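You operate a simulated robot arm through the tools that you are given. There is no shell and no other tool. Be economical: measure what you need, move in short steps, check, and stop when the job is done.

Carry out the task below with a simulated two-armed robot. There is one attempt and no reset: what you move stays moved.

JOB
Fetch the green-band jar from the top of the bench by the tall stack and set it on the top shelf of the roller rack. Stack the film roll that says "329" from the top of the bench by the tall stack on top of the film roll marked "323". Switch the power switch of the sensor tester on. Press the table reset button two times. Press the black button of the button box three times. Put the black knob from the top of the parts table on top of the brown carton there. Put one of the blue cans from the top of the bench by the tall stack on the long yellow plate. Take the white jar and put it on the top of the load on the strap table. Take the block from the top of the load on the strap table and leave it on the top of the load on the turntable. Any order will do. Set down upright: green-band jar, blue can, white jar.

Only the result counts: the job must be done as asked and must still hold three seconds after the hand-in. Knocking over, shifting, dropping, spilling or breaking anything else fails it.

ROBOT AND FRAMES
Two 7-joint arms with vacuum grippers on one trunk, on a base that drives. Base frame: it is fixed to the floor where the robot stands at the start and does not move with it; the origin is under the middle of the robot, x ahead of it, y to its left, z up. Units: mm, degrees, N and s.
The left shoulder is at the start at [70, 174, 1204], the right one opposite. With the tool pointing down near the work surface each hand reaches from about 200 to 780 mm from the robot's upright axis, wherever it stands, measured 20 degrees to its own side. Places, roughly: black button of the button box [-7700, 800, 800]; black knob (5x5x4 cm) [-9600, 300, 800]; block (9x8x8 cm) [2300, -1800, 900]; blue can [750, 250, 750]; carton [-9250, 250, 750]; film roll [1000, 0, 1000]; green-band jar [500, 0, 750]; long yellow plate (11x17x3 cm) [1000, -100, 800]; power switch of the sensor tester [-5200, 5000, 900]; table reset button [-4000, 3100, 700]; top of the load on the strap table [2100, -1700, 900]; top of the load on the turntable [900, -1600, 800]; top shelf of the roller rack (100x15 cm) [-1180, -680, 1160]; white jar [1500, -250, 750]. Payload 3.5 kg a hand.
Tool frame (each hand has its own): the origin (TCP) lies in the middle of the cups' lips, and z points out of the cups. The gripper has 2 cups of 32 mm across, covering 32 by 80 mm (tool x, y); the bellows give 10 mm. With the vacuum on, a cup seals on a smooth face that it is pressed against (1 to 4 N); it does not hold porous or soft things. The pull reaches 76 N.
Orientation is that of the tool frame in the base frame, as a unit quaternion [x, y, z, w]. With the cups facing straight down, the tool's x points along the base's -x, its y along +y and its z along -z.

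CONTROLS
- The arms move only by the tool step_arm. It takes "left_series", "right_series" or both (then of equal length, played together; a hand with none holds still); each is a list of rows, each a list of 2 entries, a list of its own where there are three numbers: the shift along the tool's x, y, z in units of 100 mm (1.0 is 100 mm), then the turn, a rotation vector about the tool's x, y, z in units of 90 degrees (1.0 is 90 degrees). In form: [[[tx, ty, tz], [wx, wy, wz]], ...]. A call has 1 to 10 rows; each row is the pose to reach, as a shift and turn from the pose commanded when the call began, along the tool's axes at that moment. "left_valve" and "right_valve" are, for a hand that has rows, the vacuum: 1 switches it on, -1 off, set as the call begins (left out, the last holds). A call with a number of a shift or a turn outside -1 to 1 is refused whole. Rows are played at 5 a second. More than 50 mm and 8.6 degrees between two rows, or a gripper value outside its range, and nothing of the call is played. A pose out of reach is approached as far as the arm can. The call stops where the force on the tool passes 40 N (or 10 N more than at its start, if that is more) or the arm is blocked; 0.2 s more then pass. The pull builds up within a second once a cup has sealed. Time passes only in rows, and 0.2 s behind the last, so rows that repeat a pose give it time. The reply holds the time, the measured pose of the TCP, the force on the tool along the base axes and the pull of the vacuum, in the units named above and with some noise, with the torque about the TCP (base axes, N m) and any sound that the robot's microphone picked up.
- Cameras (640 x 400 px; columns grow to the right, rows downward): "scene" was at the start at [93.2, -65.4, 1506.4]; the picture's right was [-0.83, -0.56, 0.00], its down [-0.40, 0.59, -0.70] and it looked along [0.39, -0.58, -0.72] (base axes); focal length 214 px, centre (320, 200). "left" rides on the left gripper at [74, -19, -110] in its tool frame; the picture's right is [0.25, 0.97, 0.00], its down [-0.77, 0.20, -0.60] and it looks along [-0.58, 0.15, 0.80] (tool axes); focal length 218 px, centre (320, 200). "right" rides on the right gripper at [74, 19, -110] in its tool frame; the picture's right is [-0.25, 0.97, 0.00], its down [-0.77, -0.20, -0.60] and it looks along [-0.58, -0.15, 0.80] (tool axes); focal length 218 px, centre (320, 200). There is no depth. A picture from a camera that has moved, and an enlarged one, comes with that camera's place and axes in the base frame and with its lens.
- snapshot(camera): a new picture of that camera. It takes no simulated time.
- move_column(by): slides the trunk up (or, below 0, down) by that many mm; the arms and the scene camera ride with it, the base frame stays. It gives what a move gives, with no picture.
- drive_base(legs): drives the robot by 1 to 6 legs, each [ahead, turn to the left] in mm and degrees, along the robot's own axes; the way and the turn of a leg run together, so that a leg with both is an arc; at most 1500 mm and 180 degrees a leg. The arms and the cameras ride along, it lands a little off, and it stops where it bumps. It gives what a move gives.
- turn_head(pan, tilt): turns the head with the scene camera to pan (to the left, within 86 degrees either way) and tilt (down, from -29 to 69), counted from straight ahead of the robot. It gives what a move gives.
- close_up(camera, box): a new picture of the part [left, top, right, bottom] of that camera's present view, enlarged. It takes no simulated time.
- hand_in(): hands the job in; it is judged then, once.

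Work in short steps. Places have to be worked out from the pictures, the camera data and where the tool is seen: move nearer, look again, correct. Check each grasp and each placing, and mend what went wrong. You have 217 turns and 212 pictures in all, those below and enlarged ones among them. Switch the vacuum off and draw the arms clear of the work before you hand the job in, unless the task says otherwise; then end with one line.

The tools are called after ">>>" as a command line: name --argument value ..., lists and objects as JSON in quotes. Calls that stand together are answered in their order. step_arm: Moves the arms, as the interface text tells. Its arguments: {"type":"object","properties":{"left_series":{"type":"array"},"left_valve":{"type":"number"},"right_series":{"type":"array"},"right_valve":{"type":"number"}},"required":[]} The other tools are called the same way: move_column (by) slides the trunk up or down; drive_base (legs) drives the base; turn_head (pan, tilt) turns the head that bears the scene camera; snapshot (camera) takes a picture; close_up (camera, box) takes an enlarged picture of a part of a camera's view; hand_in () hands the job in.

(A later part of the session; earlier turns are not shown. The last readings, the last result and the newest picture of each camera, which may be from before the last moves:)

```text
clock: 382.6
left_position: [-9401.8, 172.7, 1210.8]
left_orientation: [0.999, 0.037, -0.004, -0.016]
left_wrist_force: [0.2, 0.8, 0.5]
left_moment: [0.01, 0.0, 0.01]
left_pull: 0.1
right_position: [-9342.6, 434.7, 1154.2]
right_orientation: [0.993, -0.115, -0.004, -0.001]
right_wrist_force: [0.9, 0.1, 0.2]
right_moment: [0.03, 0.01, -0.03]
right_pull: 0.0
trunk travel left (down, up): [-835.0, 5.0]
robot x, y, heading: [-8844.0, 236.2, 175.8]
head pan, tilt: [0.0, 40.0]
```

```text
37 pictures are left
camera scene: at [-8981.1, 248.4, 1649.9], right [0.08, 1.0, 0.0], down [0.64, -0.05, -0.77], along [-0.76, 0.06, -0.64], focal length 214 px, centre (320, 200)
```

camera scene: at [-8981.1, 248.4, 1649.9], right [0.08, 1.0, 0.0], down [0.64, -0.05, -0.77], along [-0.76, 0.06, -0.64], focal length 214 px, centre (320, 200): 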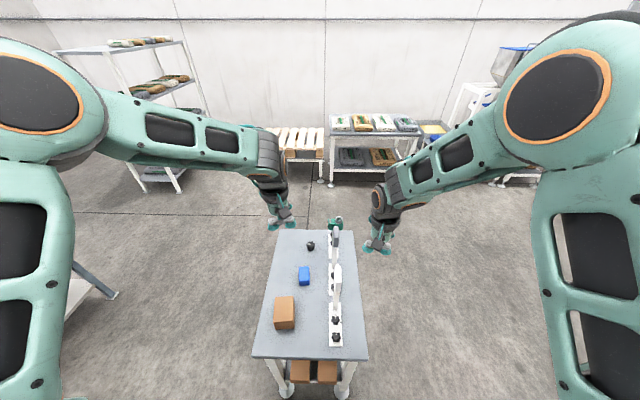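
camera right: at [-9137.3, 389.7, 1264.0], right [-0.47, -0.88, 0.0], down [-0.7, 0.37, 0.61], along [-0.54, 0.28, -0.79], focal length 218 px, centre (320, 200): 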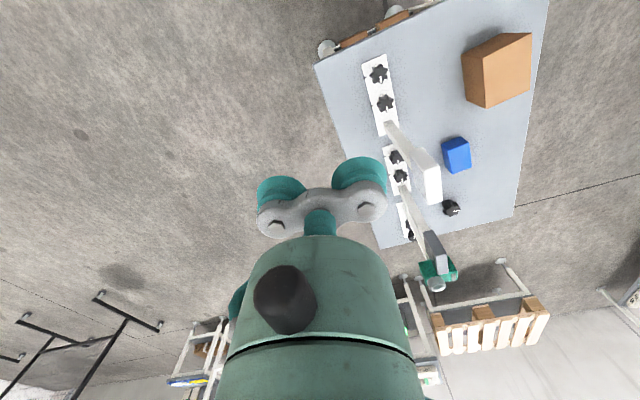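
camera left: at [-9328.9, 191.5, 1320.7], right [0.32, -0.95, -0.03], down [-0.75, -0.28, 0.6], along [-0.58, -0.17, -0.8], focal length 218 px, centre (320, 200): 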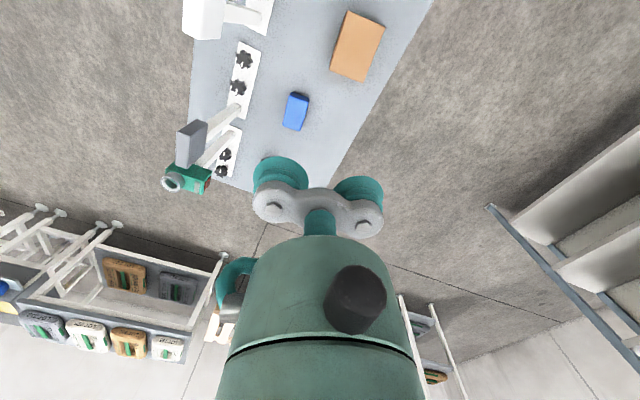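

Carton top ≈(−9328,143,873); knob ≈(−9608,252,840). Move the right hand clear, drive 60 mm closer, lower the trunk 200, and bring the left hand over the knob.

>>> step_arm --right_series '[[[0.15, -0.3, 0], [0, 0, 0]], [[0.3, -0.6, 0], [0, 0, 0]], [[0.5, -1.0, 0], [0, 0, 0]]]'

>>> step_arm --right_series '[[[0.15, -0.3, 0], [0, 0, 0]], [[0.3, -0.6, 0], [0, 0, 0]], [[0.5, -1.0, 0], [0, 0, 0]]]' --left_series '[[[-0.22, -0.08, 0], [-0.021, 0.004, 0]], [[-0.44, -0.16, 0], [-0.021, 0.004, 0]], [[-0.67, -0.24, 0], [-0.021, 0.004, 0]]]'

>>> drive_base --legs '[[60, 0]]'

>>> move_column --by -200

>>> snapshot --camera "left"

>>> snapshot --camera "scene"

```text
clock: 383.4
left_position: [-9404.0, 172.0, 1209.1]
left_orientation: [0.999, 0.037, -0.003, -0.015]
left_wrist_force: [0.4, -0.3, 0.4]
left_moment: [0.01, 0.0, 0.03]
left_pull: 0.1
right_position: [-9269.5, 523.3, 1152.7]
right_orientation: [0.993, -0.115, -0.003, 0.001]
right_wrist_force: [-0.2, 0.4, -0.1]
right_moment: [0.0, 0.01, -0.02]
right_pull: 0.1
trunk travel left (down, up): [-835.0, 5.0]
robot x, y, heading: [-8848.9, 233.3, 175.8]
head pan, tilt: [0.0, 40.0]
```

```text
clock: 384.1
left_position: [-9473.0, 191.6, 1212.4]
left_orientation: [0.999, 0.037, 0.001, 0.001]
left_wrist_force: [-1.0, -0.9, 0.3]
left_moment: [0.01, -0.02, 0.0]
left_pull: 0.1
right_position: [-9197.5, 610.5, 1152.0]
right_orientation: [0.993, -0.115, -0.003, 0.001]
right_wrist_force: [-0.5, 0.5, -0.1]
right_moment: [0.01, -0.03, -0.02]
right_pull: 0.0
trunk travel left (down, up): [-835.0, 5.0]
robot x, y, heading: [-8845.9, 236.4, 175.7]
head pan, tilt: [0.0, 40.0]
```

```text
clock: 385.1
left_position: [-9519.0, 194.2, 1219.6]
left_orientation: [0.999, 0.037, -0.006, -0.001]
left_wrist_force: [0.3, -0.2, 0.2]
left_moment: [0.03, 0.05, -0.02]
left_pull: 0.1
right_position: [-9243.4, 611.6, 1157.8]
right_orientation: [0.993, -0.115, -0.008, -0.001]
right_wrist_force: [0.4, 0.0, 1.1]
right_moment: [0.04, 0.07, 0.0]
right_pull: 0.0
trunk travel left (down, up): [-835.0, 5.0]
robot x, y, heading: [-8904.4, 241.2, 175.4]
head pan, tilt: [0.0, 40.0]
```

```text
clock: 387.3
left_position: [-9528.6, 194.8, 1014.6]
left_orientation: [0.999, 0.037, 0.0, 0.001]
left_wrist_force: [0.3, -0.3, -0.8]
left_moment: [0.03, 0.01, 0.02]
left_pull: 0.1
right_position: [-9255.2, 613.2, 952.9]
right_orientation: [0.993, -0.115, -0.003, -0.001]
right_wrist_force: [-0.1, 0.7, -0.5]
right_moment: [-0.02, 0.01, 0.04]
right_pull: 0.2
trunk travel left (down, up): [-635.0, 205.0]
robot x, y, heading: [-8908.5, 240.2, 175.6]
head pan, tilt: [0.0, 40.0]
```

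```text
36 pictures are left
camera left: at [-9457.0, 217.9, 1123.6], right [0.32, -0.95, 0.0], down [-0.75, -0.26, 0.61], along [-0.57, -0.2, -0.8], focal length 218 px, centre (320, 200)
```

left: 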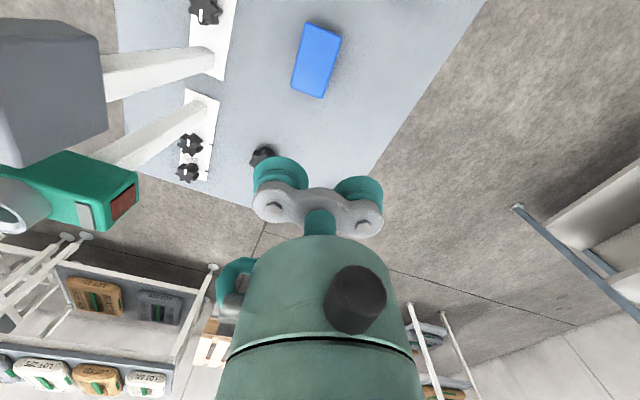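

```text
35 pictures are left
camera scene: at [-9042.6, 253.1, 1449.7], right [0.08, 1.0, 0.0], down [0.64, -0.05, -0.77], along [-0.76, 0.06, -0.64], focal length 214 px, centre (320, 200)
```

scene: 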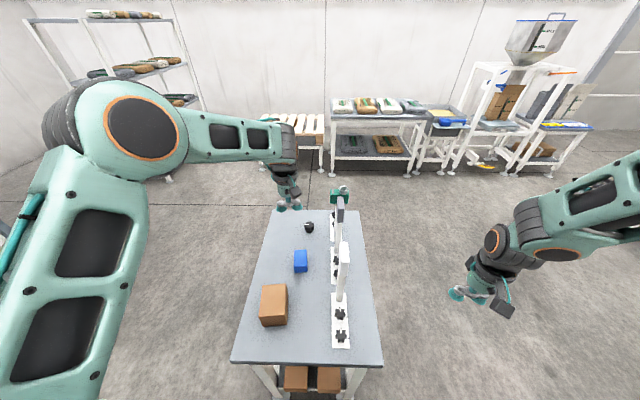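

Knob at (−9614,252,833). Zoom on its top surface.

>>> close_up --camera "left" --box '[170, 120, 290, 190]'

>>> close_up --camera "scene" --box '[255, 215, 335, 335]'

```text
5.33 times, centred on (230, 155) of left
camera zoom: at [-9457.0, 217.9, 1123.6], right [0.32, -0.95, 0.0], down [-0.75, -0.26, 0.61], along [-0.57, -0.2, -0.8], focal length 1164 px, centre (800, 440)
```

zoom: 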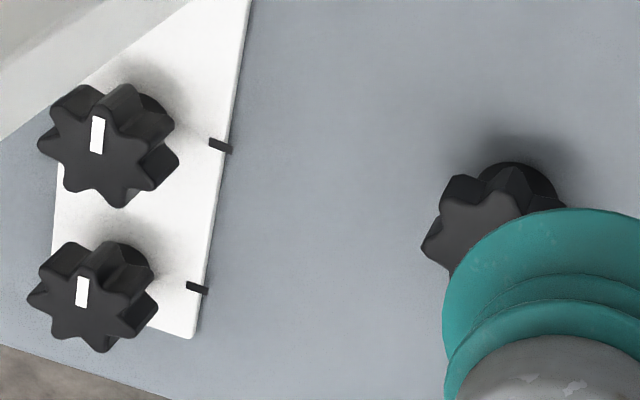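

```text
3.33 times, centred on (295, 275) of scene
camera zoom: at [-9042.6, 253.1, 1449.7], right [0.08, 1.0, 0.0], down [0.64, -0.05, -0.77], along [-0.76, 0.06, -0.64], focal length 715 px, centre (403, -50)
```

zoom: 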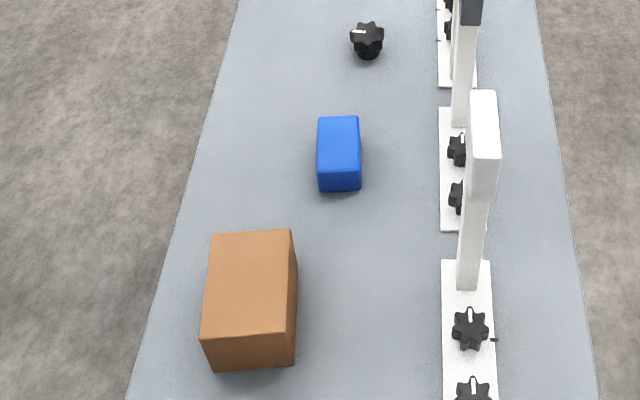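

Flat star-topped knob; the cup must be centred within ~3 mm. Move above it and look.

>>> step_arm --left_series '[[[-0.25, -0.12, 0.2], [0, 0, 0]], [[-0.5, -0.25, 0.4], [0, 0, 0]], [[-0.75, -0.35, 0.65], [0, 0, 0]], [[-0.81, -0.393, 0.95], [0, 0, 0]], [[-0.81, -0.393, 1.0], [0, 0, 0]], [[-0.81, -0.393, 1.0], [0, 0, 0]]]'

>>> close_up --camera "left" --box '[230, 80, 390, 220]'

>>> close_up --camera "scene" --box '[275, 190, 345, 250]'

```text
clock: 388.7
left_position: [-9611.9, 225.8, 914.7]
left_orientation: [0.999, 0.036, -0.001, 0.0]
left_wrist_force: [0.0, 0.8, 0.3]
left_moment: [-0.03, -0.03, -0.04]
left_pull: 0.1
right_position: [-9255.1, 613.5, 955.0]
right_orientation: [0.993, -0.116, -0.003, -0.001]
right_wrist_force: [-0.1, -0.6, 0.3]
right_moment: [0.01, -0.01, 0.03]
right_pull: 0.0
trunk travel left (down, up): [-635.0, 205.0]
robot x, y, heading: [-8906.0, 240.2, 175.6]
head pan, tilt: [0.0, 40.0]
```

```text
2.86 times, centred on (310, 150) of left
camera zoom: at [-9539.8, 248.4, 1024.8], right [0.32, -0.95, 0.0], down [-0.75, -0.26, 0.61], along [-0.57, -0.2, -0.8], focal length 624 px, centre (349, 343)
```

zoom: 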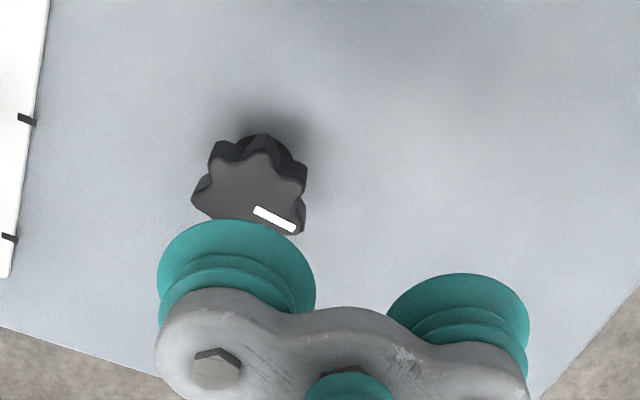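

```text
6.67 times, centred on (310, 220) of scene
camera zoom: at [-9042.9, 253.2, 1449.6], right [0.08, 1.0, 0.0], down [0.64, -0.05, -0.77], along [-0.76, 0.06, -0.64], focal length 1430 px, centre (387, 67)
```

zoom: 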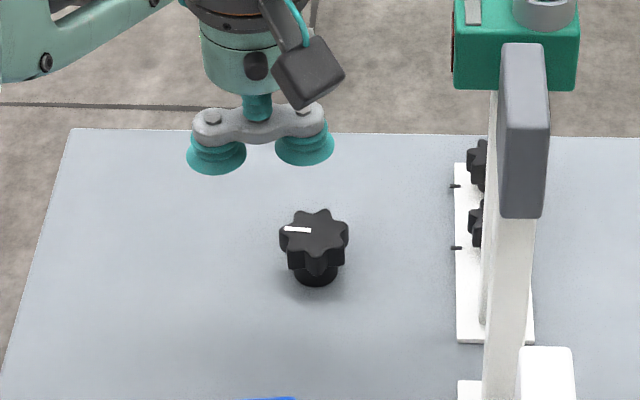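

Knob top refined to ≈(−9632,253,~825). Correct and lower to ~20 mm above.

>>> step_arm --left_series '[[[-0.1, -0.03, 0.3], [0, 0, 0]], [[-0.177, -0.043, 0.6], [0, 0, 0]], [[-0.177, -0.043, 0.68], [0, 0, 0]], [[-0.177, -0.043, 0.68], [0, 0, 0]]]' --left_valve 1

>>> close_up --camera "left" --box '[230, 100, 390, 240]'

>>> close_up --camera "scene" --box '[275, 190, 345, 250]'

```text
clock: 389.7
left_position: [-9631.0, 230.6, 845.7]
left_orientation: [0.999, 0.037, -0.001, 0.0]
left_wrist_force: [0.1, 0.0, 0.0]
left_moment: [0.02, -0.02, 0.04]
left_pull: 0.0
right_position: [-9254.8, 613.4, 953.0]
right_orientation: [0.993, -0.115, -0.004, -0.001]
right_wrist_force: [0.3, 0.2, -0.9]
right_moment: [-0.05, 0.01, -0.01]
right_pull: 0.0
trunk travel left (down, up): [-635.0, 205.0]
robot x, y, heading: [-8907.1, 236.6, 175.8]
head pan, tilt: [0.0, 40.0]
```

```text
2.86 times, centred on (310, 170) of left
camera zoom: at [-9558.6, 253.6, 955.5], right [0.32, -0.95, 0.0], down [-0.75, -0.26, 0.61], along [-0.57, -0.2, -0.8], focal length 624 px, centre (349, 286)
```

zoom: 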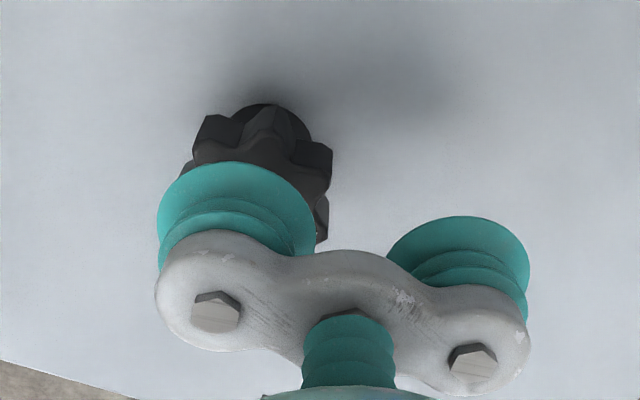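

```text
6.67 times, centred on (310, 220) of scene
camera zoom: at [-9043.0, 253.3, 1449.6], right [0.08, 1.0, 0.0], down [0.64, -0.05, -0.77], along [-0.76, 0.06, -0.64], focal length 1430 px, centre (387, 67)
```

zoom: 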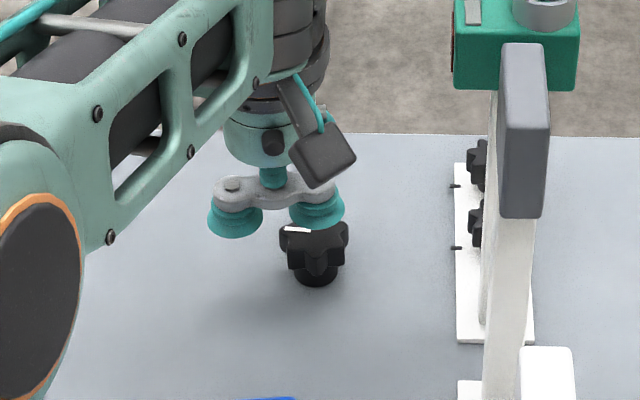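

Nearly aligned; nudge 3 mm further (−x) and press down gently with vacuum on.

>>> step_arm --left_series '[[[-0.03, 0.0, 0.1], [0, 0, 0]], [[-0.03, 0, 0.17], [0, 0, 0]], [[-0.03, 0, 0.21], [0, 0, 0]], [[-0.03, 0, 0.24], [0, 0, 0]], [[-0.03, 0, 0.24], [0, 0, 0]], [[-0.03, 0, 0.24], [0, 0, 0]]]'

```text
clock: 391.1
left_position: [-9634.2, 230.1, 822.6]
left_orientation: [0.999, 0.037, 0.0, 0.0]
left_wrist_force: [0.2, 0.4, 0.1]
left_moment: [-0.01, -0.04, -0.02]
left_pull: 0.1
right_position: [-9255.9, 613.8, 953.2]
right_orientation: [0.993, -0.115, -0.003, -0.001]
right_wrist_force: [0.5, -0.5, 0.2]
right_moment: [0.01, 0.0, 0.0]
right_pull: 0.1
trunk travel left (down, up): [-635.0, 205.0]
robot x, y, heading: [-8902.8, 240.7, 175.6]
head pan, tilt: [0.0, 40.0]
```

No contact yet. Continue in 3 mm steps.

>>> step_arm --left_series '[[[0, 0, 0.03], [0, 0, 0]], [[0, 0, 0.05], [0, 0, 0]], [[0, 0, 0.07], [0, 0, 0]], [[0, 0, 0.07], [0, 0, 0]]]'

>>> close_up --camera "left" --box '[230, 120, 350, 230]'

```text
clock: 392.1
left_position: [-9634.4, 230.3, 815.2]
left_orientation: [0.999, 0.036, -0.002, 0.001]
left_wrist_force: [-0.2, -0.1, 0.2]
left_moment: [-0.01, -0.01, 0.01]
left_pull: 0.1
right_position: [-9255.2, 613.8, 952.8]
right_orientation: [0.993, -0.114, -0.004, 0.0]
right_wrist_force: [-0.4, 0.5, 0.5]
right_moment: [-0.02, -0.01, 0.01]
right_pull: 0.0
trunk travel left (down, up): [-635.0, 205.0]
robot x, y, heading: [-8907.9, 240.8, 175.2]
head pan, tilt: [0.0, 40.0]
```

```text
3.64 times, centred on (290, 175) of left
camera zoom: at [-9562.3, 253.7, 925.5], right [0.32, -0.95, 0.0], down [-0.75, -0.26, 0.61], along [-0.57, -0.2, -0.8], focal length 794 px, centre (429, 291)
```

zoom: 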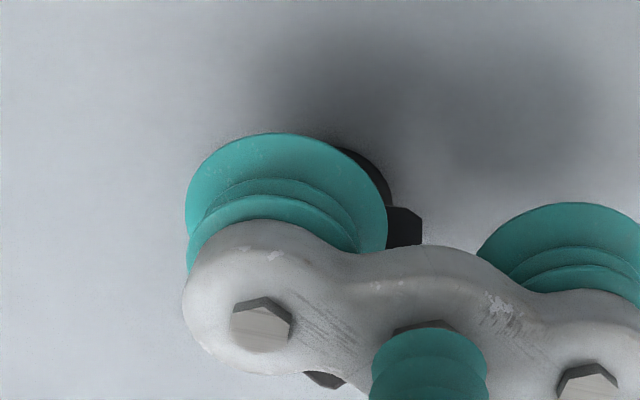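

The knob is lower and ~10 mm further than estimated (≈(−9645,250,~805)). Raise a little, shift, and look.

>>> step_arm --left_series '[[[0, 0, -0.12], [0, 0, 0]], [[-0.1, 0.03, -0.12], [0, 0, 0]], [[-0.1, 0.03, -0.12], [0, 0, 0]], [[-0.1, 0.03, -0.12], [0, 0, 0]]]'

>>> close_up --camera "left" --box '[230, 100, 390, 240]'

>>> close_up --camera "scene" --box '[275, 190, 345, 250]'

```text
clock: 393.1
left_position: [-9638.5, 227.5, 829.2]
left_orientation: [0.999, 0.037, 0.0, 0.0]
left_wrist_force: [-0.6, -0.7, -0.1]
left_moment: [0.0, -0.02, -0.01]
left_pull: 0.0
left hand out of reach, approached as far as the arm can: row 2, 3, 4
right_position: [-9253.9, 614.4, 954.1]
right_orientation: [0.993, -0.115, -0.003, 0.0]
right_wrist_force: [-0.6, -0.1, -0.2]
right_moment: [0.0, 0.0, 0.03]
right_pull: 0.0
trunk travel left (down, up): [-635.0, 205.0]
robot x, y, heading: [-8905.4, 238.3, 175.7]
head pan, tilt: [0.0, 40.0]
```

```text
2.86 times, centred on (310, 170) of left
camera zoom: at [-9566.4, 249.5, 938.4], right [0.32, -0.95, 0.0], down [-0.75, -0.26, 0.61], along [-0.57, -0.2, -0.8], focal length 624 px, centre (349, 286)
```

zoom: 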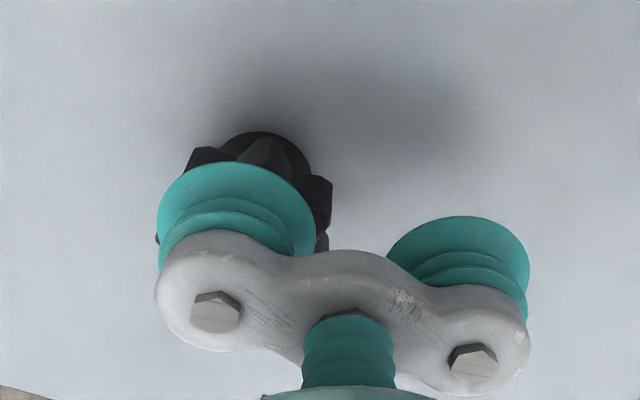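

```text
6.67 times, centred on (310, 220) of scene
camera zoom: at [-9042.6, 253.1, 1449.6], right [0.08, 1.0, 0.0], down [0.64, -0.05, -0.77], along [-0.76, 0.06, -0.64], focal length 1430 px, centre (387, 67)
```

zoom: 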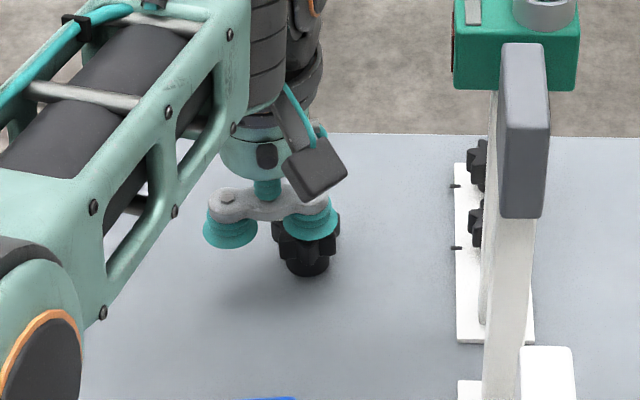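

Using the knob's base (table z≈787) both cameras put its axis at (−9642,248), top ≈827 — the cup is now almost exactly above. Press down gently here.

>>> step_arm --left_series '[[[-0.01, 0.03, 0], [0, 0, 0]], [[-0.01, 0.03, 0.03], [0, 0, 0]], [[-0.01, 0.03, 0.05], [0, 0, 0]], [[-0.01, 0.03, 0.07], [0, 0, 0]], [[-0.01, 0.03, 0.07], [0, 0, 0]], [[-0.01, 0.03, 0.07], [0, 0, 0]]]'

>>> close_up --camera "scene" --box '[275, 190, 345, 250]'

```text
clock: 394.5
left_position: [-9638.4, 223.6, 821.9]
left_orientation: [0.999, 0.037, -0.001, 0.0]
left_wrist_force: [-0.2, 0.6, 0.0]
left_moment: [0.02, 0.0, 0.02]
left_pull: 0.0
right_position: [-9255.9, 613.1, 953.1]
right_orientation: [0.993, -0.115, -0.004, 0.0]
right_wrist_force: [0.4, -0.1, 0.4]
right_moment: [0.0, 0.04, -0.02]
right_pull: 0.1
trunk travel left (down, up): [-635.0, 205.0]
robot x, y, heading: [-8904.6, 240.5, 175.7]
head pan, tilt: [0.0, 40.0]
```

```text
6.67 times, centred on (310, 220) of scene
camera zoom: at [-9042.6, 253.1, 1449.6], right [0.08, 1.0, 0.0], down [0.64, -0.05, -0.77], along [-0.76, 0.06, -0.64], focal length 1430 px, centre (387, 67)
```

zoom: 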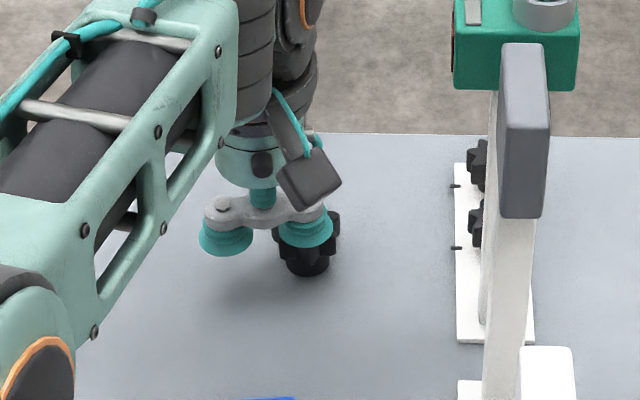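

Continue down in small steps to find contact.

>>> step_arm --left_series '[[[0, 0, 0.03], [0, 0, 0]], [[0, 0, 0.05], [0, 0, 0]], [[0, 0, 0.07], [0, 0, 0]], [[0, 0, 0.07], [0, 0, 0]], [[0, 0, 0.07], [0, 0, 0]]]'

>>> close_up --camera "left" --box '[230, 100, 390, 240]'

```text
clock: 395.7
left_position: [-9635.6, 223.1, 814.2]
left_orientation: [0.999, 0.037, -0.001, 0.0]
left_wrist_force: [-0.2, -0.7, 1.4]
left_moment: [0.02, 0.0, 0.02]
left_pull: 0.0
right_position: [-9255.3, 613.3, 953.5]
right_orientation: [0.993, -0.115, -0.005, -0.001]
right_wrist_force: [-0.7, -0.4, 0.1]
right_moment: [0.02, 0.01, -0.03]
right_pull: 0.1
trunk travel left (down, up): [-635.0, 205.0]
robot x, y, heading: [-8908.5, 242.3, 175.8]
head pan, tilt: [0.0, 40.0]
```

```text
2.86 times, centred on (310, 170) of left
camera zoom: at [-9565.1, 246.9, 923.7], right [0.32, -0.95, 0.0], down [-0.75, -0.26, 0.61], along [-0.57, -0.2, -0.8], focal length 624 px, centre (349, 286)
```

zoom: 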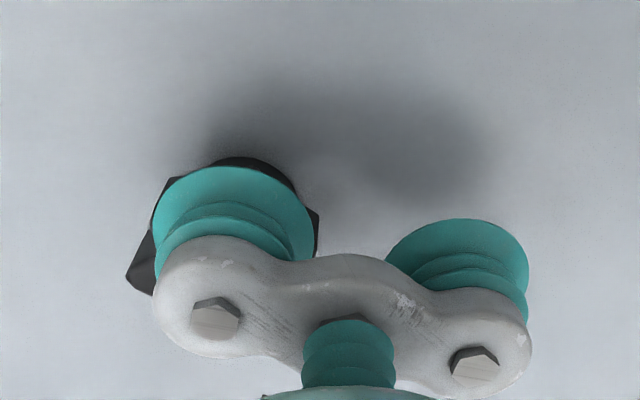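

The knob is ~5 mm beyond my reach-limited spot. Raise, lower the trunk 80 for reach, shift (−5,+1.5), and press again.

>>> step_arm --left_series '[[[0, 0, -0.4], [0, 0, 0]], [[0, 0, -0.8], [0, 0, 0]], [[0, 0, -1.0], [0, 0, 0]]]'

>>> move_column --by -85

>>> step_arm --left_series '[[[-0.06, -0.015, 0], [0, 0, 0]], [[-0.06, -0.015, 0.08], [0, 0, 0]], [[-0.06, -0.015, 0.12], [0, 0, 0]], [[-0.06, -0.015, 0.15], [0, 0, 0]], [[-0.06, -0.015, 0.17], [0, 0, 0]], [[-0.06, -0.015, 0.17], [0, 0, 0]], [[-0.06, -0.015, 0.17], [0, 0, 0]]]'

```text
clock: 396.5
left_position: [-9640.1, 223.1, 913.9]
left_orientation: [0.999, 0.036, -0.001, 0.0]
left_wrist_force: [0.4, -0.4, -0.3]
left_moment: [-0.04, 0.0, 0.01]
left_pull: 0.1
right_position: [-9254.2, 613.6, 953.6]
right_orientation: [0.993, -0.116, -0.003, -0.001]
right_wrist_force: [0.1, 0.1, 0.2]
right_moment: [-0.03, 0.0, 0.01]
right_pull: 0.1
trunk travel left (down, up): [-635.0, 205.0]
robot x, y, heading: [-8906.7, 238.1, 175.9]
head pan, tilt: [0.0, 40.0]
```

```text
clock: 397.7
left_position: [-9641.8, 222.5, 830.0]
left_orientation: [0.999, 0.036, 0.0, 0.0]
left_wrist_force: [-0.4, 0.2, 0.7]
left_moment: [0.01, 0.0, 0.0]
left_pull: 0.0
right_position: [-9253.8, 613.7, 868.7]
right_orientation: [0.993, -0.115, -0.005, -0.001]
right_wrist_force: [-0.3, 0.4, -0.2]
right_moment: [0.03, 0.0, 0.0]
right_pull: 0.0
trunk travel left (down, up): [-550.0, 290.0]
robot x, y, heading: [-8900.4, 241.8, 175.7]
head pan, tilt: [0.0, 40.0]
```

```text
clock: 399.3
left_position: [-9644.3, 225.3, 815.4]
left_orientation: [0.999, 0.036, -0.003, 0.0]
left_wrist_force: [-5.5, 0.3, 15.0]
left_moment: [1.22, 0.25, 0.06]
left_pull: 38.0
right_position: [-9253.4, 613.2, 868.9]
right_orientation: [0.993, -0.115, -0.004, 0.0]
right_wrist_force: [-0.4, 0.6, 0.1]
right_moment: [0.02, -0.01, 0.02]
right_pull: 0.0
trunk travel left (down, up): [-550.0, 290.0]
robot x, y, heading: [-8904.0, 243.1, 175.8]
head pan, tilt: [0.0, 40.0]
```

Sealed (38 N). Lift, raise the trunk 150, and carry the knob over the carton.

>>> step_arm --left_series '[[[0, 0, -0.2], [0, 0, 0]], [[0, 0, -0.6], [0, 0, 0]], [[0, 0, -1.0], [0, 0, 0]]]'

>>> move_column --by 150

>>> step_arm --left_series '[[[0.26, 0.11, 0], [0, 0, 0]], [[0.52, 0.22, 0], [0, 0, 0]], [[0.77, 0.32, 0], [0, 0, 0]]]'

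>>> step_arm --left_series '[[[0.26, 0.11, 0], [0, 0, 0]], [[0.52, 0.22, 0], [0, 0, 0]], [[0.77, 0.32, 0], [0, 0, 0]]]'

>>> step_arm --left_series '[[[0.26, 0.11, 0], [0, 0, 0]], [[0.52, 0.22, 0], [0, 0, 0]], [[0.77, 0.32, 0], [0, 0, 0]]]'

>>> step_arm --left_series '[[[0.26, 0.11, 0], [0, 0, 0]], [[0.52, 0.22, 0], [0, 0, 0]], [[0.75, 0.32, 0], [0, 0, 0]], [[0.75, 0.32, 0], [0, 0, 0]]]'

>>> snapshot --camera "left"

>>> close_up --camera "scene" --box '[220, 180, 380, 340]'

```text
clock: 400.1
left_position: [-9648.2, 223.9, 910.6]
left_orientation: [0.999, 0.036, -0.001, 0.0]
left_wrist_force: [-0.1, 0.0, -0.6]
left_moment: [0.86, 0.05, 0.0]
left_pull: 37.6
right_position: [-9254.6, 614.2, 868.0]
right_orientation: [0.993, -0.115, -0.005, -0.001]
right_wrist_force: [0.9, -0.6, 0.2]
right_moment: [0.0, 0.01, 0.0]
right_pull: 0.1
trunk travel left (down, up): [-550.0, 290.0]
robot x, y, heading: [-8903.7, 239.3, 175.6]
head pan, tilt: [0.0, 40.0]
```

```text
clock: 401.9
left_position: [-9648.5, 225.4, 1061.0]
left_orientation: [0.999, 0.037, -0.001, -0.001]
left_wrist_force: [0.1, -0.5, -1.0]
left_moment: [0.91, 0.06, -0.01]
left_pull: 37.4
right_position: [-9254.3, 613.4, 1018.4]
right_orientation: [0.993, -0.115, -0.004, 0.0]
right_wrist_force: [-0.6, -0.5, -0.2]
right_moment: [0.0, -0.02, -0.04]
right_pull: 0.1
trunk travel left (down, up): [-700.0, 140.0]
robot x, y, heading: [-8904.1, 240.6, 175.9]
head pan, tilt: [0.0, 40.0]
```

```text
clock: 402.6
left_position: [-9567.2, 200.6, 1062.2]
left_orientation: [0.999, 0.037, -0.002, 0.0]
left_wrist_force: [0.2, -0.2, -0.6]
left_moment: [0.91, 0.08, -0.01]
left_pull: 37.9
right_position: [-9254.6, 612.7, 1018.1]
right_orientation: [0.993, -0.114, -0.004, 0.0]
right_wrist_force: [0.3, 0.2, -0.3]
right_moment: [0.02, -0.01, 0.02]
right_pull: 0.0
trunk travel left (down, up): [-700.0, 140.0]
robot x, y, heading: [-8906.6, 242.1, 175.6]
head pan, tilt: [0.0, 40.0]
```

```text
clock: 403.4
left_position: [-9488.1, 170.7, 1061.4]
left_orientation: [0.999, 0.037, -0.001, 0.0]
left_wrist_force: [1.0, -0.8, 0.2]
left_moment: [0.86, 0.07, -0.04]
left_pull: 37.9
right_position: [-9254.6, 613.1, 1017.6]
right_orientation: [0.993, -0.115, -0.005, -0.001]
right_wrist_force: [-0.1, 0.4, 0.6]
right_moment: [0.0, -0.01, 0.01]
right_pull: 0.1
trunk travel left (down, up): [-700.0, 140.0]
robot x, y, heading: [-8907.9, 239.6, 175.8]
head pan, tilt: [0.0, 40.0]
```

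```text
clock: 404.2
left_position: [-9409.2, 143.4, 1058.8]
left_orientation: [0.999, 0.037, -0.002, 0.0]
left_wrist_force: [0.0, 0.7, -0.4]
left_moment: [0.89, 0.09, -0.06]
left_pull: 37.5
right_position: [-9255.4, 613.2, 1019.3]
right_orientation: [0.993, -0.115, -0.003, 0.0]
right_wrist_force: [-0.1, 0.4, 0.3]
right_moment: [-0.01, -0.01, 0.03]
right_pull: 0.1
trunk travel left (down, up): [-700.0, 140.0]
robot x, y, heading: [-8904.9, 242.2, 175.9]
head pan, tilt: [0.0, 40.0]
```

```text
clock: 405.2
left_position: [-9332.0, 119.0, 1060.1]
left_orientation: [0.999, 0.038, -0.001, 0.0]
left_wrist_force: [-1.2, -0.1, -0.1]
left_moment: [0.89, 0.09, -0.04]
left_pull: 38.0
right_position: [-9255.4, 614.2, 1018.7]
right_orientation: [0.993, -0.115, -0.003, -0.001]
right_wrist_force: [-0.4, 0.1, -0.1]
right_moment: [0.05, 0.05, 0.0]
right_pull: 0.1
trunk travel left (down, up): [-700.0, 140.0]
robot x, y, heading: [-8904.0, 239.2, 175.6]
head pan, tilt: [0.0, 40.0]
```

```text
23 pictures are left
camera left: at [-9260.9, 142.1, 1169.7], right [0.32, -0.95, 0.0], down [-0.75, -0.26, 0.61], along [-0.57, -0.2, -0.8], focal length 218 px, centre (320, 200)
```

left: 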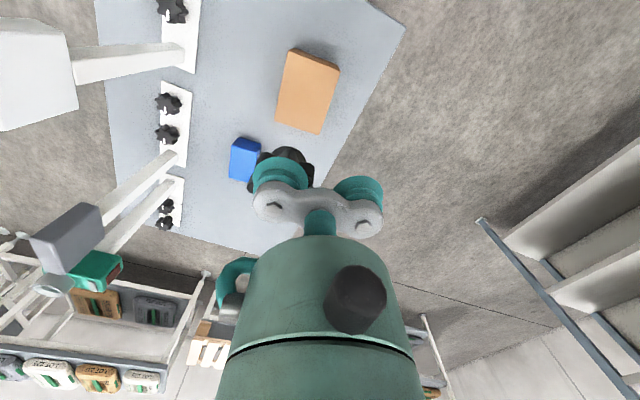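

```text
2.50 times, centred on (300, 260) of scene
camera zoom: at [-9043.0, 253.3, 1514.6], right [0.08, 1.0, 0.0], down [0.64, -0.05, -0.77], along [-0.76, 0.06, -0.64], focal length 536 px, centre (370, 50)
```

zoom: 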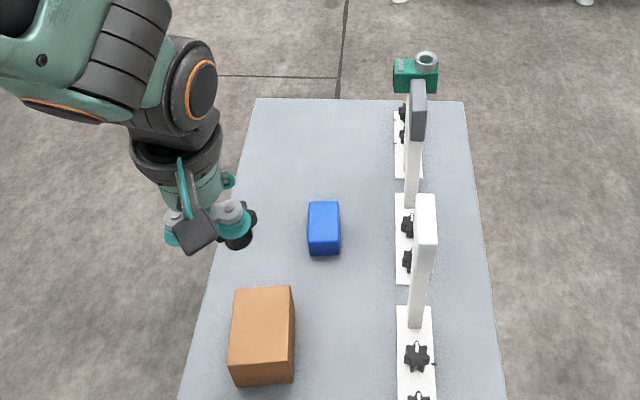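

Carton top centre ≈(−9317,143,~877). Shift +16 mm and lower toward it.

>>> step_arm --left_series '[[[0.1, 0, 0.3], [0, 0, 0]], [[0.16, 0, 0.7], [0, 0, 0]], [[0.16, 0, 1.0], [0, 0, 0]], [[0.16, 0, 1.0], [0, 0, 0]]]'

>>> step_arm --left_series '[[[0, 0, 0.1], [0, 0, 0]], [[0, 0, 0.2], [0, 0, 0]], [[0, 0, 0.25], [0, 0, 0]], [[0, 0, 0.25], [0, 0, 0]]]'

>>> close_up --camera "scene" --box '[250, 230, 350, 330]'

```text
clock: 406.2
left_position: [-9315.1, 119.3, 958.5]
left_orientation: [0.999, 0.036, -0.001, -0.001]
left_wrist_force: [0.3, -0.3, 0.0]
left_moment: [0.89, 0.05, -0.05]
left_pull: 37.7
right_position: [-9253.6, 614.6, 1018.5]
right_orientation: [0.993, -0.115, -0.004, 0.0]
right_wrist_force: [0.0, -0.6, 0.7]
right_moment: [-0.02, 0.02, -0.01]
right_pull: 0.1
trunk travel left (down, up): [-700.0, 140.0]
robot x, y, heading: [-8906.1, 244.1, 176.1]
head pan, tilt: [0.0, 40.0]
```

```text
clock: 407.2
left_position: [-9315.6, 121.4, 935.4]
left_orientation: [0.999, 0.037, -0.001, 0.0]
left_wrist_force: [0.8, -0.3, -0.5]
left_moment: [0.88, 0.06, -0.05]
left_pull: 38.1
right_position: [-9254.6, 613.0, 1019.1]
right_orientation: [0.993, -0.116, -0.003, -0.001]
right_wrist_force: [-0.3, 0.2, 0.1]
right_moment: [0.02, 0.01, -0.02]
right_pull: 0.1
trunk travel left (down, up): [-700.0, 140.0]
robot x, y, heading: [-8907.9, 243.2, 175.7]
head pan, tilt: [0.0, 40.0]
```

```text
4.00 times, centred on (300, 280) of scene
camera zoom: at [-9042.5, 253.2, 1514.6], right [0.08, 1.0, 0.0], down [0.64, -0.05, -0.77], along [-0.76, 0.06, -0.64], focal length 858 px, centre (400, -120)
```

zoom: 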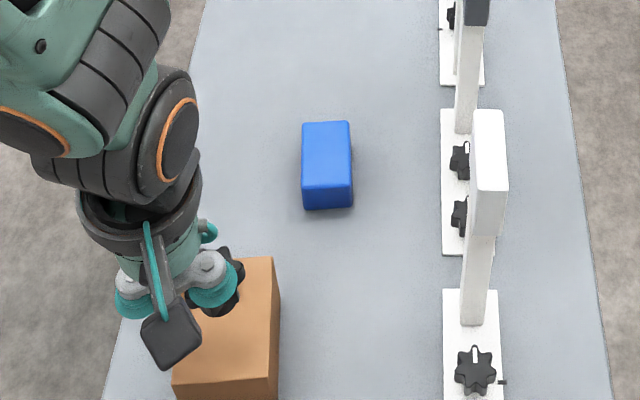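

The knob will land near the carton's centre. Lower in fine steps.

>>> step_arm --left_series '[[[0, 0, 0.05], [0, 0, 0]], [[0, 0, 0.1], [0, 0, 0]], [[0, 0, 0.13], [0, 0, 0]], [[0, 0, 0.13], [0, 0, 0]]]'

>>> step_arm --left_series '[[[0, 0, 0.03], [0, 0, 0]], [[0, 0, 0.06], [0, 0, 0]], [[0, 0, 0.06], [0, 0, 0]]]'

```text
clock: 408.2
left_position: [-9317.9, 121.5, 921.1]
left_orientation: [0.999, 0.036, -0.001, 0.0]
left_wrist_force: [0.0, 0.5, -1.3]
left_moment: [0.89, 0.03, -0.02]
left_pull: 37.5
right_position: [-9253.9, 613.0, 1018.1]
right_orientation: [0.993, -0.115, -0.003, 0.0]
right_wrist_force: [0.0, -0.7, 0.3]
right_moment: [0.02, 0.01, -0.02]
right_pull: 0.0
trunk travel left (down, up): [-700.0, 140.0]
robot x, y, heading: [-8904.8, 242.4, 175.7]
head pan, tilt: [0.0, 40.0]
```

```text
clock: 409.1
left_position: [-9316.4, 120.3, 914.5]
left_orientation: [0.999, 0.037, 0.0, 0.0]
left_wrist_force: [0.4, -0.2, -0.3]
left_moment: [0.91, 0.08, -0.06]
left_pull: 37.6
right_position: [-9254.3, 613.7, 1019.2]
right_orientation: [0.993, -0.115, -0.004, 0.0]
right_wrist_force: [0.5, 0.7, 0.0]
right_moment: [0.0, 0.0, 0.0]
right_pull: 0.0
trunk travel left (down, up): [-700.0, 140.0]
robot x, y, heading: [-8907.1, 237.3, 175.7]
head pan, tilt: [0.0, 40.0]
```

Still free. Continue.

>>> step_arm --left_series '[[[0, 0, 0.03], [0, 0, 0]], [[0, 0, 0.06], [0, 0, 0]], [[0, 0, 0.09], [0, 0, 0]], [[0, 0, 0.09], [0, 0, 0]]]'

>>> close_up --camera "scene" --box '[260, 250, 340, 330]'

```text
clock: 410.1
left_position: [-9318.2, 120.6, 907.4]
left_orientation: [0.999, 0.037, -0.001, 0.0]
left_wrist_force: [0.6, 0.3, -0.7]
left_moment: [0.9, 0.07, -0.05]
left_pull: 37.6
right_position: [-9254.6, 614.0, 1019.2]
right_orientation: [0.993, -0.114, -0.004, 0.0]
right_wrist_force: [0.2, 0.5, -0.4]
right_moment: [0.01, -0.01, -0.04]
right_pull: 0.1
trunk travel left (down, up): [-700.0, 140.0]
robot x, y, heading: [-8905.1, 242.2, 175.9]
head pan, tilt: [0.0, 40.0]
```

```text
5.00 times, centred on (300, 290) of scene
camera zoom: at [-9042.5, 253.2, 1514.6], right [0.08, 1.0, 0.0], down [0.64, -0.05, -0.77], along [-0.76, 0.06, -0.64], focal length 1072 px, centre (420, -250)
```

zoom: 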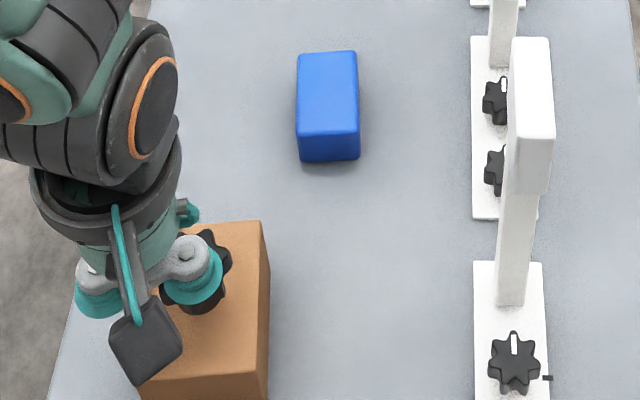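

Nearly there; continue.

>>> step_arm --left_series '[[[0, 0, 0.03], [0, 0, 0]], [[0, 0, 0.05], [0, 0, 0]], [[0, 0, 0.07], [0, 0, 0]], [[0, 0, 0.07], [0, 0, 0]]]'

>>> step_arm --left_series '[[[0, 0, 0.02], [0, 0, 0]], [[0, 0, 0.04], [0, 0, 0]], [[0, 0, 0.06], [0, 0, 0]], [[0, 0, 0.06], [0, 0, 0]]]'

```text
clock: 411.1
left_position: [-9318.3, 119.6, 900.2]
left_orientation: [0.999, 0.037, -0.001, 0.001]
left_wrist_force: [0.4, 0.2, 0.1]
left_moment: [0.89, 0.1, -0.05]
left_pull: 37.3
right_position: [-9255.2, 615.3, 1017.1]
right_orientation: [0.993, -0.114, -0.004, 0.0]
right_wrist_force: [-0.1, 0.0, 0.0]
right_moment: [-0.04, 0.01, 0.01]
right_pull: 0.1
trunk travel left (down, up): [-700.0, 140.0]
robot x, y, heading: [-8903.7, 243.2, 175.5]
head pan, tilt: [0.0, 40.0]
```

```text
clock: 412.1
left_position: [-9317.8, 119.7, 895.3]
left_orientation: [0.999, 0.037, -0.001, 0.0]
left_wrist_force: [-0.2, 0.2, -0.8]
left_moment: [0.91, 0.05, -0.03]
left_pull: 38.2
right_position: [-9255.0, 613.0, 1018.8]
right_orientation: [0.993, -0.115, -0.004, 0.0]
right_wrist_force: [-0.6, 0.0, 0.5]
right_moment: [-0.01, 0.03, -0.02]
right_pull: 0.1
trunk travel left (down, up): [-700.0, 140.0]
robot x, y, heading: [-8907.1, 239.9, 175.7]
head pan, tilt: [0.0, 40.0]
```

Still no load; two more small calls.

>>> step_arm --left_series '[[[0, 0, 0.02], [0, 0, 0]], [[0, 0, 0.04], [0, 0, 0]], [[0, 0, 0.06], [0, 0, 0]], [[0, 0, 0.06], [0, 0, 0]]]'

>>> step_arm --left_series '[[[0, 0, 0.02], [0, 0, 0]], [[0, 0, 0.04], [0, 0, 0]], [[0, 0, 0.06], [0, 0, 0]], [[0, 0, 0.06], [0, 0, 0]]]'

>>> close_up --camera "left" --box '[210, 80, 370, 220]'

```text
clock: 413.1
left_position: [-9318.1, 121.4, 886.2]
left_orientation: [0.999, 0.036, -0.001, -0.001]
left_wrist_force: [-0.4, -0.7, -0.8]
left_moment: [0.87, 0.06, -0.02]
left_pull: 38.1
right_position: [-9255.5, 613.5, 1018.1]
right_orientation: [0.993, -0.115, -0.003, 0.0]
right_wrist_force: [-0.5, 1.0, -0.4]
right_moment: [0.0, 0.01, 0.03]
right_pull: 0.0
trunk travel left (down, up): [-700.0, 140.0]
robot x, y, heading: [-8906.2, 240.5, 175.6]
head pan, tilt: [0.0, 40.0]
```

```text
clock: 414.1
left_position: [-9316.9, 120.2, 883.8]
left_orientation: [0.999, 0.037, -0.003, 0.0]
left_wrist_force: [-2.5, -3.6, 24.3]
left_moment: [1.29, 0.3, 0.05]
left_pull: 38.3
right_position: [-9252.5, 613.9, 1018.9]
right_orientation: [0.993, -0.115, -0.005, 0.0]
right_wrist_force: [0.6, -0.7, 0.5]
right_moment: [-0.03, 0.04, -0.04]
right_pull: 0.1
trunk travel left (down, up): [-700.0, 140.0]
robot x, y, heading: [-8908.1, 244.0, 175.6]
head pan, tilt: [0.0, 40.0]
```

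```text
2.86 times, centred on (290, 150) of left
camera zoom: at [-9245.2, 143.4, 992.3], right [0.32, -0.95, 0.0], down [-0.75, -0.26, 0.61], along [-0.58, -0.2, -0.79], focal length 624 px, centre (406, 343)
```

zoom: 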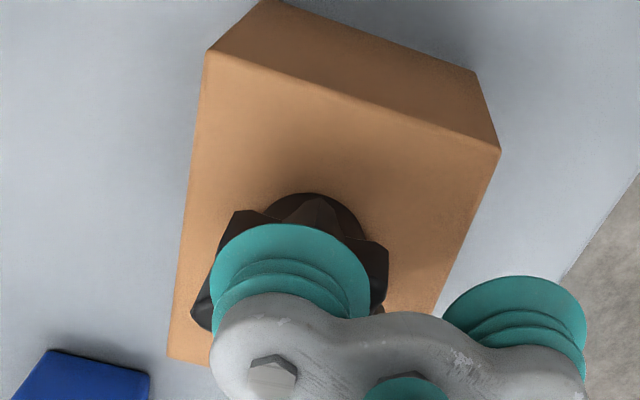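

Contact (24 N), knob well inside the carton top. Release and lift.

>>> step_arm --left_series '[[[0, 0, -0.03], [0, 0, 0]], [[0, 0, -0.03], [0, 0, 0]], [[0, 0, -0.03], [0, 0, 0]], [[0, 0, -0.03], [0, 0, 0]], [[0, 0, -0.03], [0, 0, 0]], [[0, 0, -0.08], [0, 0, 0]], [[0, 0, -0.3], [0, 0, 0]], [[0, 0, -0.7], [0, 0, 0]], [[0, 0, -1.0], [0, 0, 0]]]' --left_valve -1

>>> move_column --by 140

>>> snapshot --camera "scene"

```text
clock: 416.1
left_position: [-9320.5, 118.3, 982.4]
left_orientation: [0.999, 0.036, -0.002, -0.001]
left_wrist_force: [-0.6, -0.8, 0.5]
left_moment: [-0.03, 0.01, 0.0]
left_pull: 0.1
right_position: [-9253.5, 612.5, 1018.2]
right_orientation: [0.993, -0.115, -0.005, -0.001]
right_wrist_force: [0.3, -0.2, 0.3]
right_moment: [0.0, 0.0, -0.02]
right_pull: 0.0
trunk travel left (down, up): [-700.0, 140.0]
robot x, y, heading: [-8907.0, 242.9, 175.6]
head pan, tilt: [0.0, 40.0]
```

```text
clock: 417.7
left_position: [-9320.9, 119.2, 1122.1]
left_orientation: [0.999, 0.037, -0.001, 0.0]
left_wrist_force: [0.2, 0.5, 0.5]
left_moment: [-0.03, -0.03, -0.03]
left_pull: 0.0
right_position: [-9254.9, 613.4, 1158.5]
right_orientation: [0.993, -0.115, -0.003, 0.0]
right_wrist_force: [-0.9, -0.2, 0.2]
right_moment: [0.0, 0.02, -0.03]
right_pull: 0.0
trunk travel left (down, up): [-840.0, 0.0]
robot x, y, heading: [-8902.6, 240.1, 175.6]
head pan, tilt: [0.0, 40.0]
```

```text
18 pictures are left
camera scene: at [-9042.6, 253.1, 1654.6], right [0.08, 1.0, 0.0], down [0.64, -0.05, -0.77], along [-0.76, 0.06, -0.64], focal length 214 px, centre (320, 200)
```

scene: 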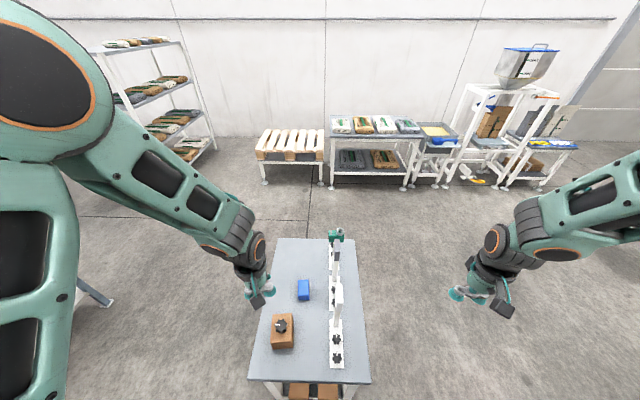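

Knob sits on the carton. Last: the sensor tester at ≈(−5200,5000). Drive north to get a view of that side.

>>> drive_base --legs '[[-260, 0], [0, -103], [1400, 0], [0, -15]]'

>>> turn_head --pan 0 --tilt 14

>>> snapshot --camera "scene"

```text
clock: 431.4
left_position: [-8187.5, 1987.2, 1121.5]
left_orientation: [-0.562, 0.827, 0.001, 0.001]
left_wrist_force: [0.2, 0.3, 0.5]
left_moment: [-0.06, -0.02, -0.03]
left_pull: 0.1
right_position: [-7770.0, 1714.7, 1159.3]
right_orientation: [-0.431, 0.902, 0.001, 0.004]
right_wrist_force: [-0.8, -0.8, 0.1]
right_moment: [-0.01, -0.01, 0.01]
right_pull: 0.1
trunk travel left (down, up): [-840.0, 0.0]
robot x, y, heading: [-8255.5, 1557.9, 60.1]
head pan, tilt: [0.0, 40.0]
```

```text
clock: 432.3
left_position: [-8186.5, 1985.9, 1122.2]
left_orientation: [-0.563, 0.827, 0.001, 0.0]
left_wrist_force: [-0.5, 0.1, 0.2]
left_moment: [0.0, -0.04, 0.01]
left_pull: 0.0
right_position: [-7769.6, 1713.7, 1158.3]
right_orientation: [-0.431, 0.902, 0.001, 0.003]
right_wrist_force: [0.2, -0.1, -0.8]
right_moment: [-0.04, -0.02, 0.01]
right_pull: 0.1
trunk travel left (down, up): [-840.0, 0.0]
robot x, y, heading: [-8253.0, 1565.1, 59.9]
head pan, tilt: [0.0, 14.0]
```

```text
17 pictures are left
camera scene: at [-8186.2, 1686.5, 1695.7], right [0.87, -0.5, 0.0], down [-0.12, -0.21, -0.97], along [0.48, 0.84, -0.24], focal length 214 px, centre (320, 200)
```

scene: 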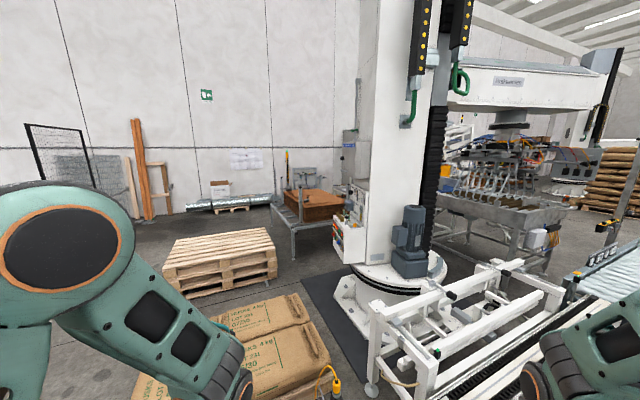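

The palletizer column hides it; I'll go around west of the sack pallets, north, then look east from the open area.

>>> drive_base --legs '[[0, 80], [1050, 0], [0, -50], [1500, 0], [1400, 0], [0, -75]]'

>>> snapshot --camera "scene"

```text
clock: 434.5
left_position: [-8449.6, 1944.8, 1121.6]
left_orientation: [0.79, -0.613, -0.001, 0.002]
left_wrist_force: [-0.2, 0.5, 0.0]
left_moment: [0.0, -0.01, -0.03]
left_pull: 0.1
right_position: [-7952.8, 1970.6, 1156.2]
right_orientation: [-0.689, 0.725, 0.004, 0.001]
right_wrist_force: [0.4, -0.2, -0.1]
right_moment: [-0.03, 0.02, 0.01]
right_pull: 0.1
trunk travel left (down, up): [-840.0, 0.0]
robot x, y, heading: [-8259.2, 1556.4, 95.5]
head pan, tilt: [0.0, 14.0]
stopped in leg 1: the robot was blocked; the commanded pose is now the measured one
```

```text
16 pictures are left
camera scene: at [-8273.2, 1705.1, 1695.6], right [1.0, 0.1, 0.0], down [0.02, -0.24, -0.97], along [-0.09, 0.97, -0.24], focal length 214 px, centre (320, 200)
```

scene: 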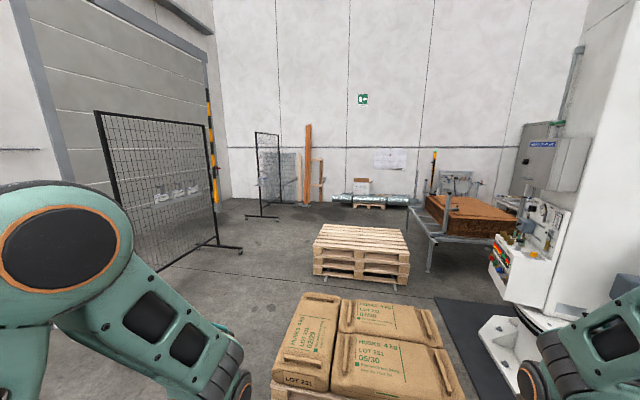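

Turning got blocked. Look at the robot's right and left sides to find the obstacle.

>>> turn_head --pan -75 --tilt 45

>>> snapshot --camera "scene"

>>> turn_head --pan 80 --tilt 40

>>> snapshot --camera "scene"

```text
clock: 436.0
left_position: [-8454.2, 1943.5, 1121.6]
left_orientation: [0.791, -0.612, -0.001, -0.001]
left_wrist_force: [-0.5, 0.5, 0.7]
left_moment: [0.02, 0.0, 0.0]
left_pull: 0.0
right_position: [-7956.0, 1968.3, 1157.4]
right_orientation: [-0.689, 0.725, 0.002, 0.003]
right_wrist_force: [-0.2, 0.2, 0.2]
right_moment: [0.02, 0.02, -0.02]
right_pull: 0.0
trunk travel left (down, up): [-840.0, 0.0]
robot x, y, heading: [-8261.7, 1556.2, 95.6]
head pan, tilt: [-75.0, 45.0]
```

```text
15 pictures are left
camera scene: at [-8193.4, 1638.4, 1647.5], right [0.35, -0.94, 0.0], down [-0.66, -0.25, -0.71], along [0.66, 0.25, -0.71], focal length 214 px, centre (320, 200)
```

scene: 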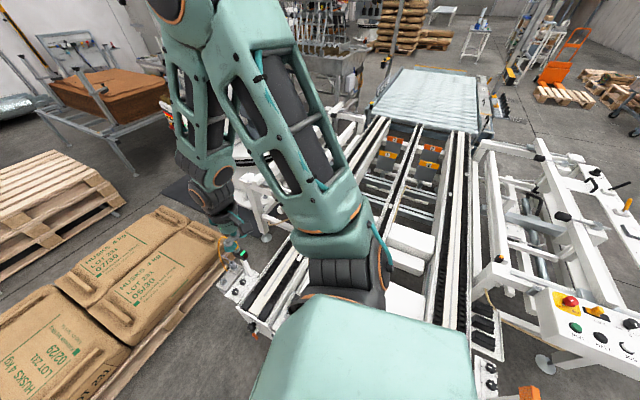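

```text
clock: 438.4
left_position: [-8452.9, 1946.1, 1121.6]
left_orientation: [0.791, -0.612, -0.001, -0.001]
left_wrist_force: [0.3, 1.0, -0.2]
left_moment: [0.02, 0.03, 0.01]
left_pull: 0.1
right_position: [-7956.0, 1969.3, 1159.2]
right_orientation: [-0.689, 0.725, 0.003, 0.003]
right_wrist_force: [-0.4, 0.8, -0.8]
right_moment: [0.01, -0.01, -0.04]
right_pull: 0.0
trunk travel left (down, up): [-840.0, 0.0]
robot x, y, heading: [-8263.1, 1561.7, 95.5]
head pan, tilt: [80.0, 40.0]
```

```text
14 pictures are left
camera scene: at [-8353.0, 1616.5, 1654.6], right [0.08, 1.0, 0.0], down [0.64, -0.05, -0.77], along [-0.76, 0.06, -0.64], focal length 214 px, centre (320, 200)
```

scene: 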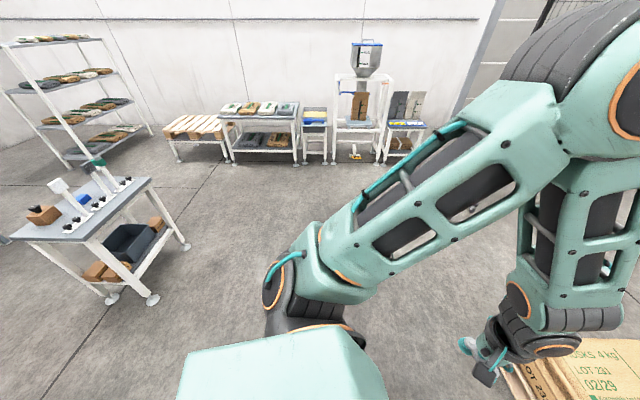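

The base touched the machine end on its right. Back away southwest, then take the wider western route north.

>>> drive_base --legs '[[0, -30], [-450, 0], [0, 85], [750, 0], [0, -60], [1500, 0]]'

```text
clock: 459.6
left_position: [-9287.9, 3449.4, 1122.4]
left_orientation: [0.763, -0.646, 0.0, -0.001]
left_wrist_force: [0.1, -0.7, 0.4]
left_moment: [-0.01, 0.01, -0.01]
left_pull: 0.1
right_position: [-8789.9, 3431.3, 1158.9]
right_orientation: [-0.656, 0.755, 0.005, 0.003]
right_wrist_force: [-0.7, 0.5, -0.4]
right_moment: [-0.04, -0.02, -0.01]
right_pull: 0.1
trunk travel left (down, up): [-840.0, 0.0]
robot x, y, heading: [-9129.8, 3052.0, 90.6]
head pan, tilt: [80.0, 40.0]
```

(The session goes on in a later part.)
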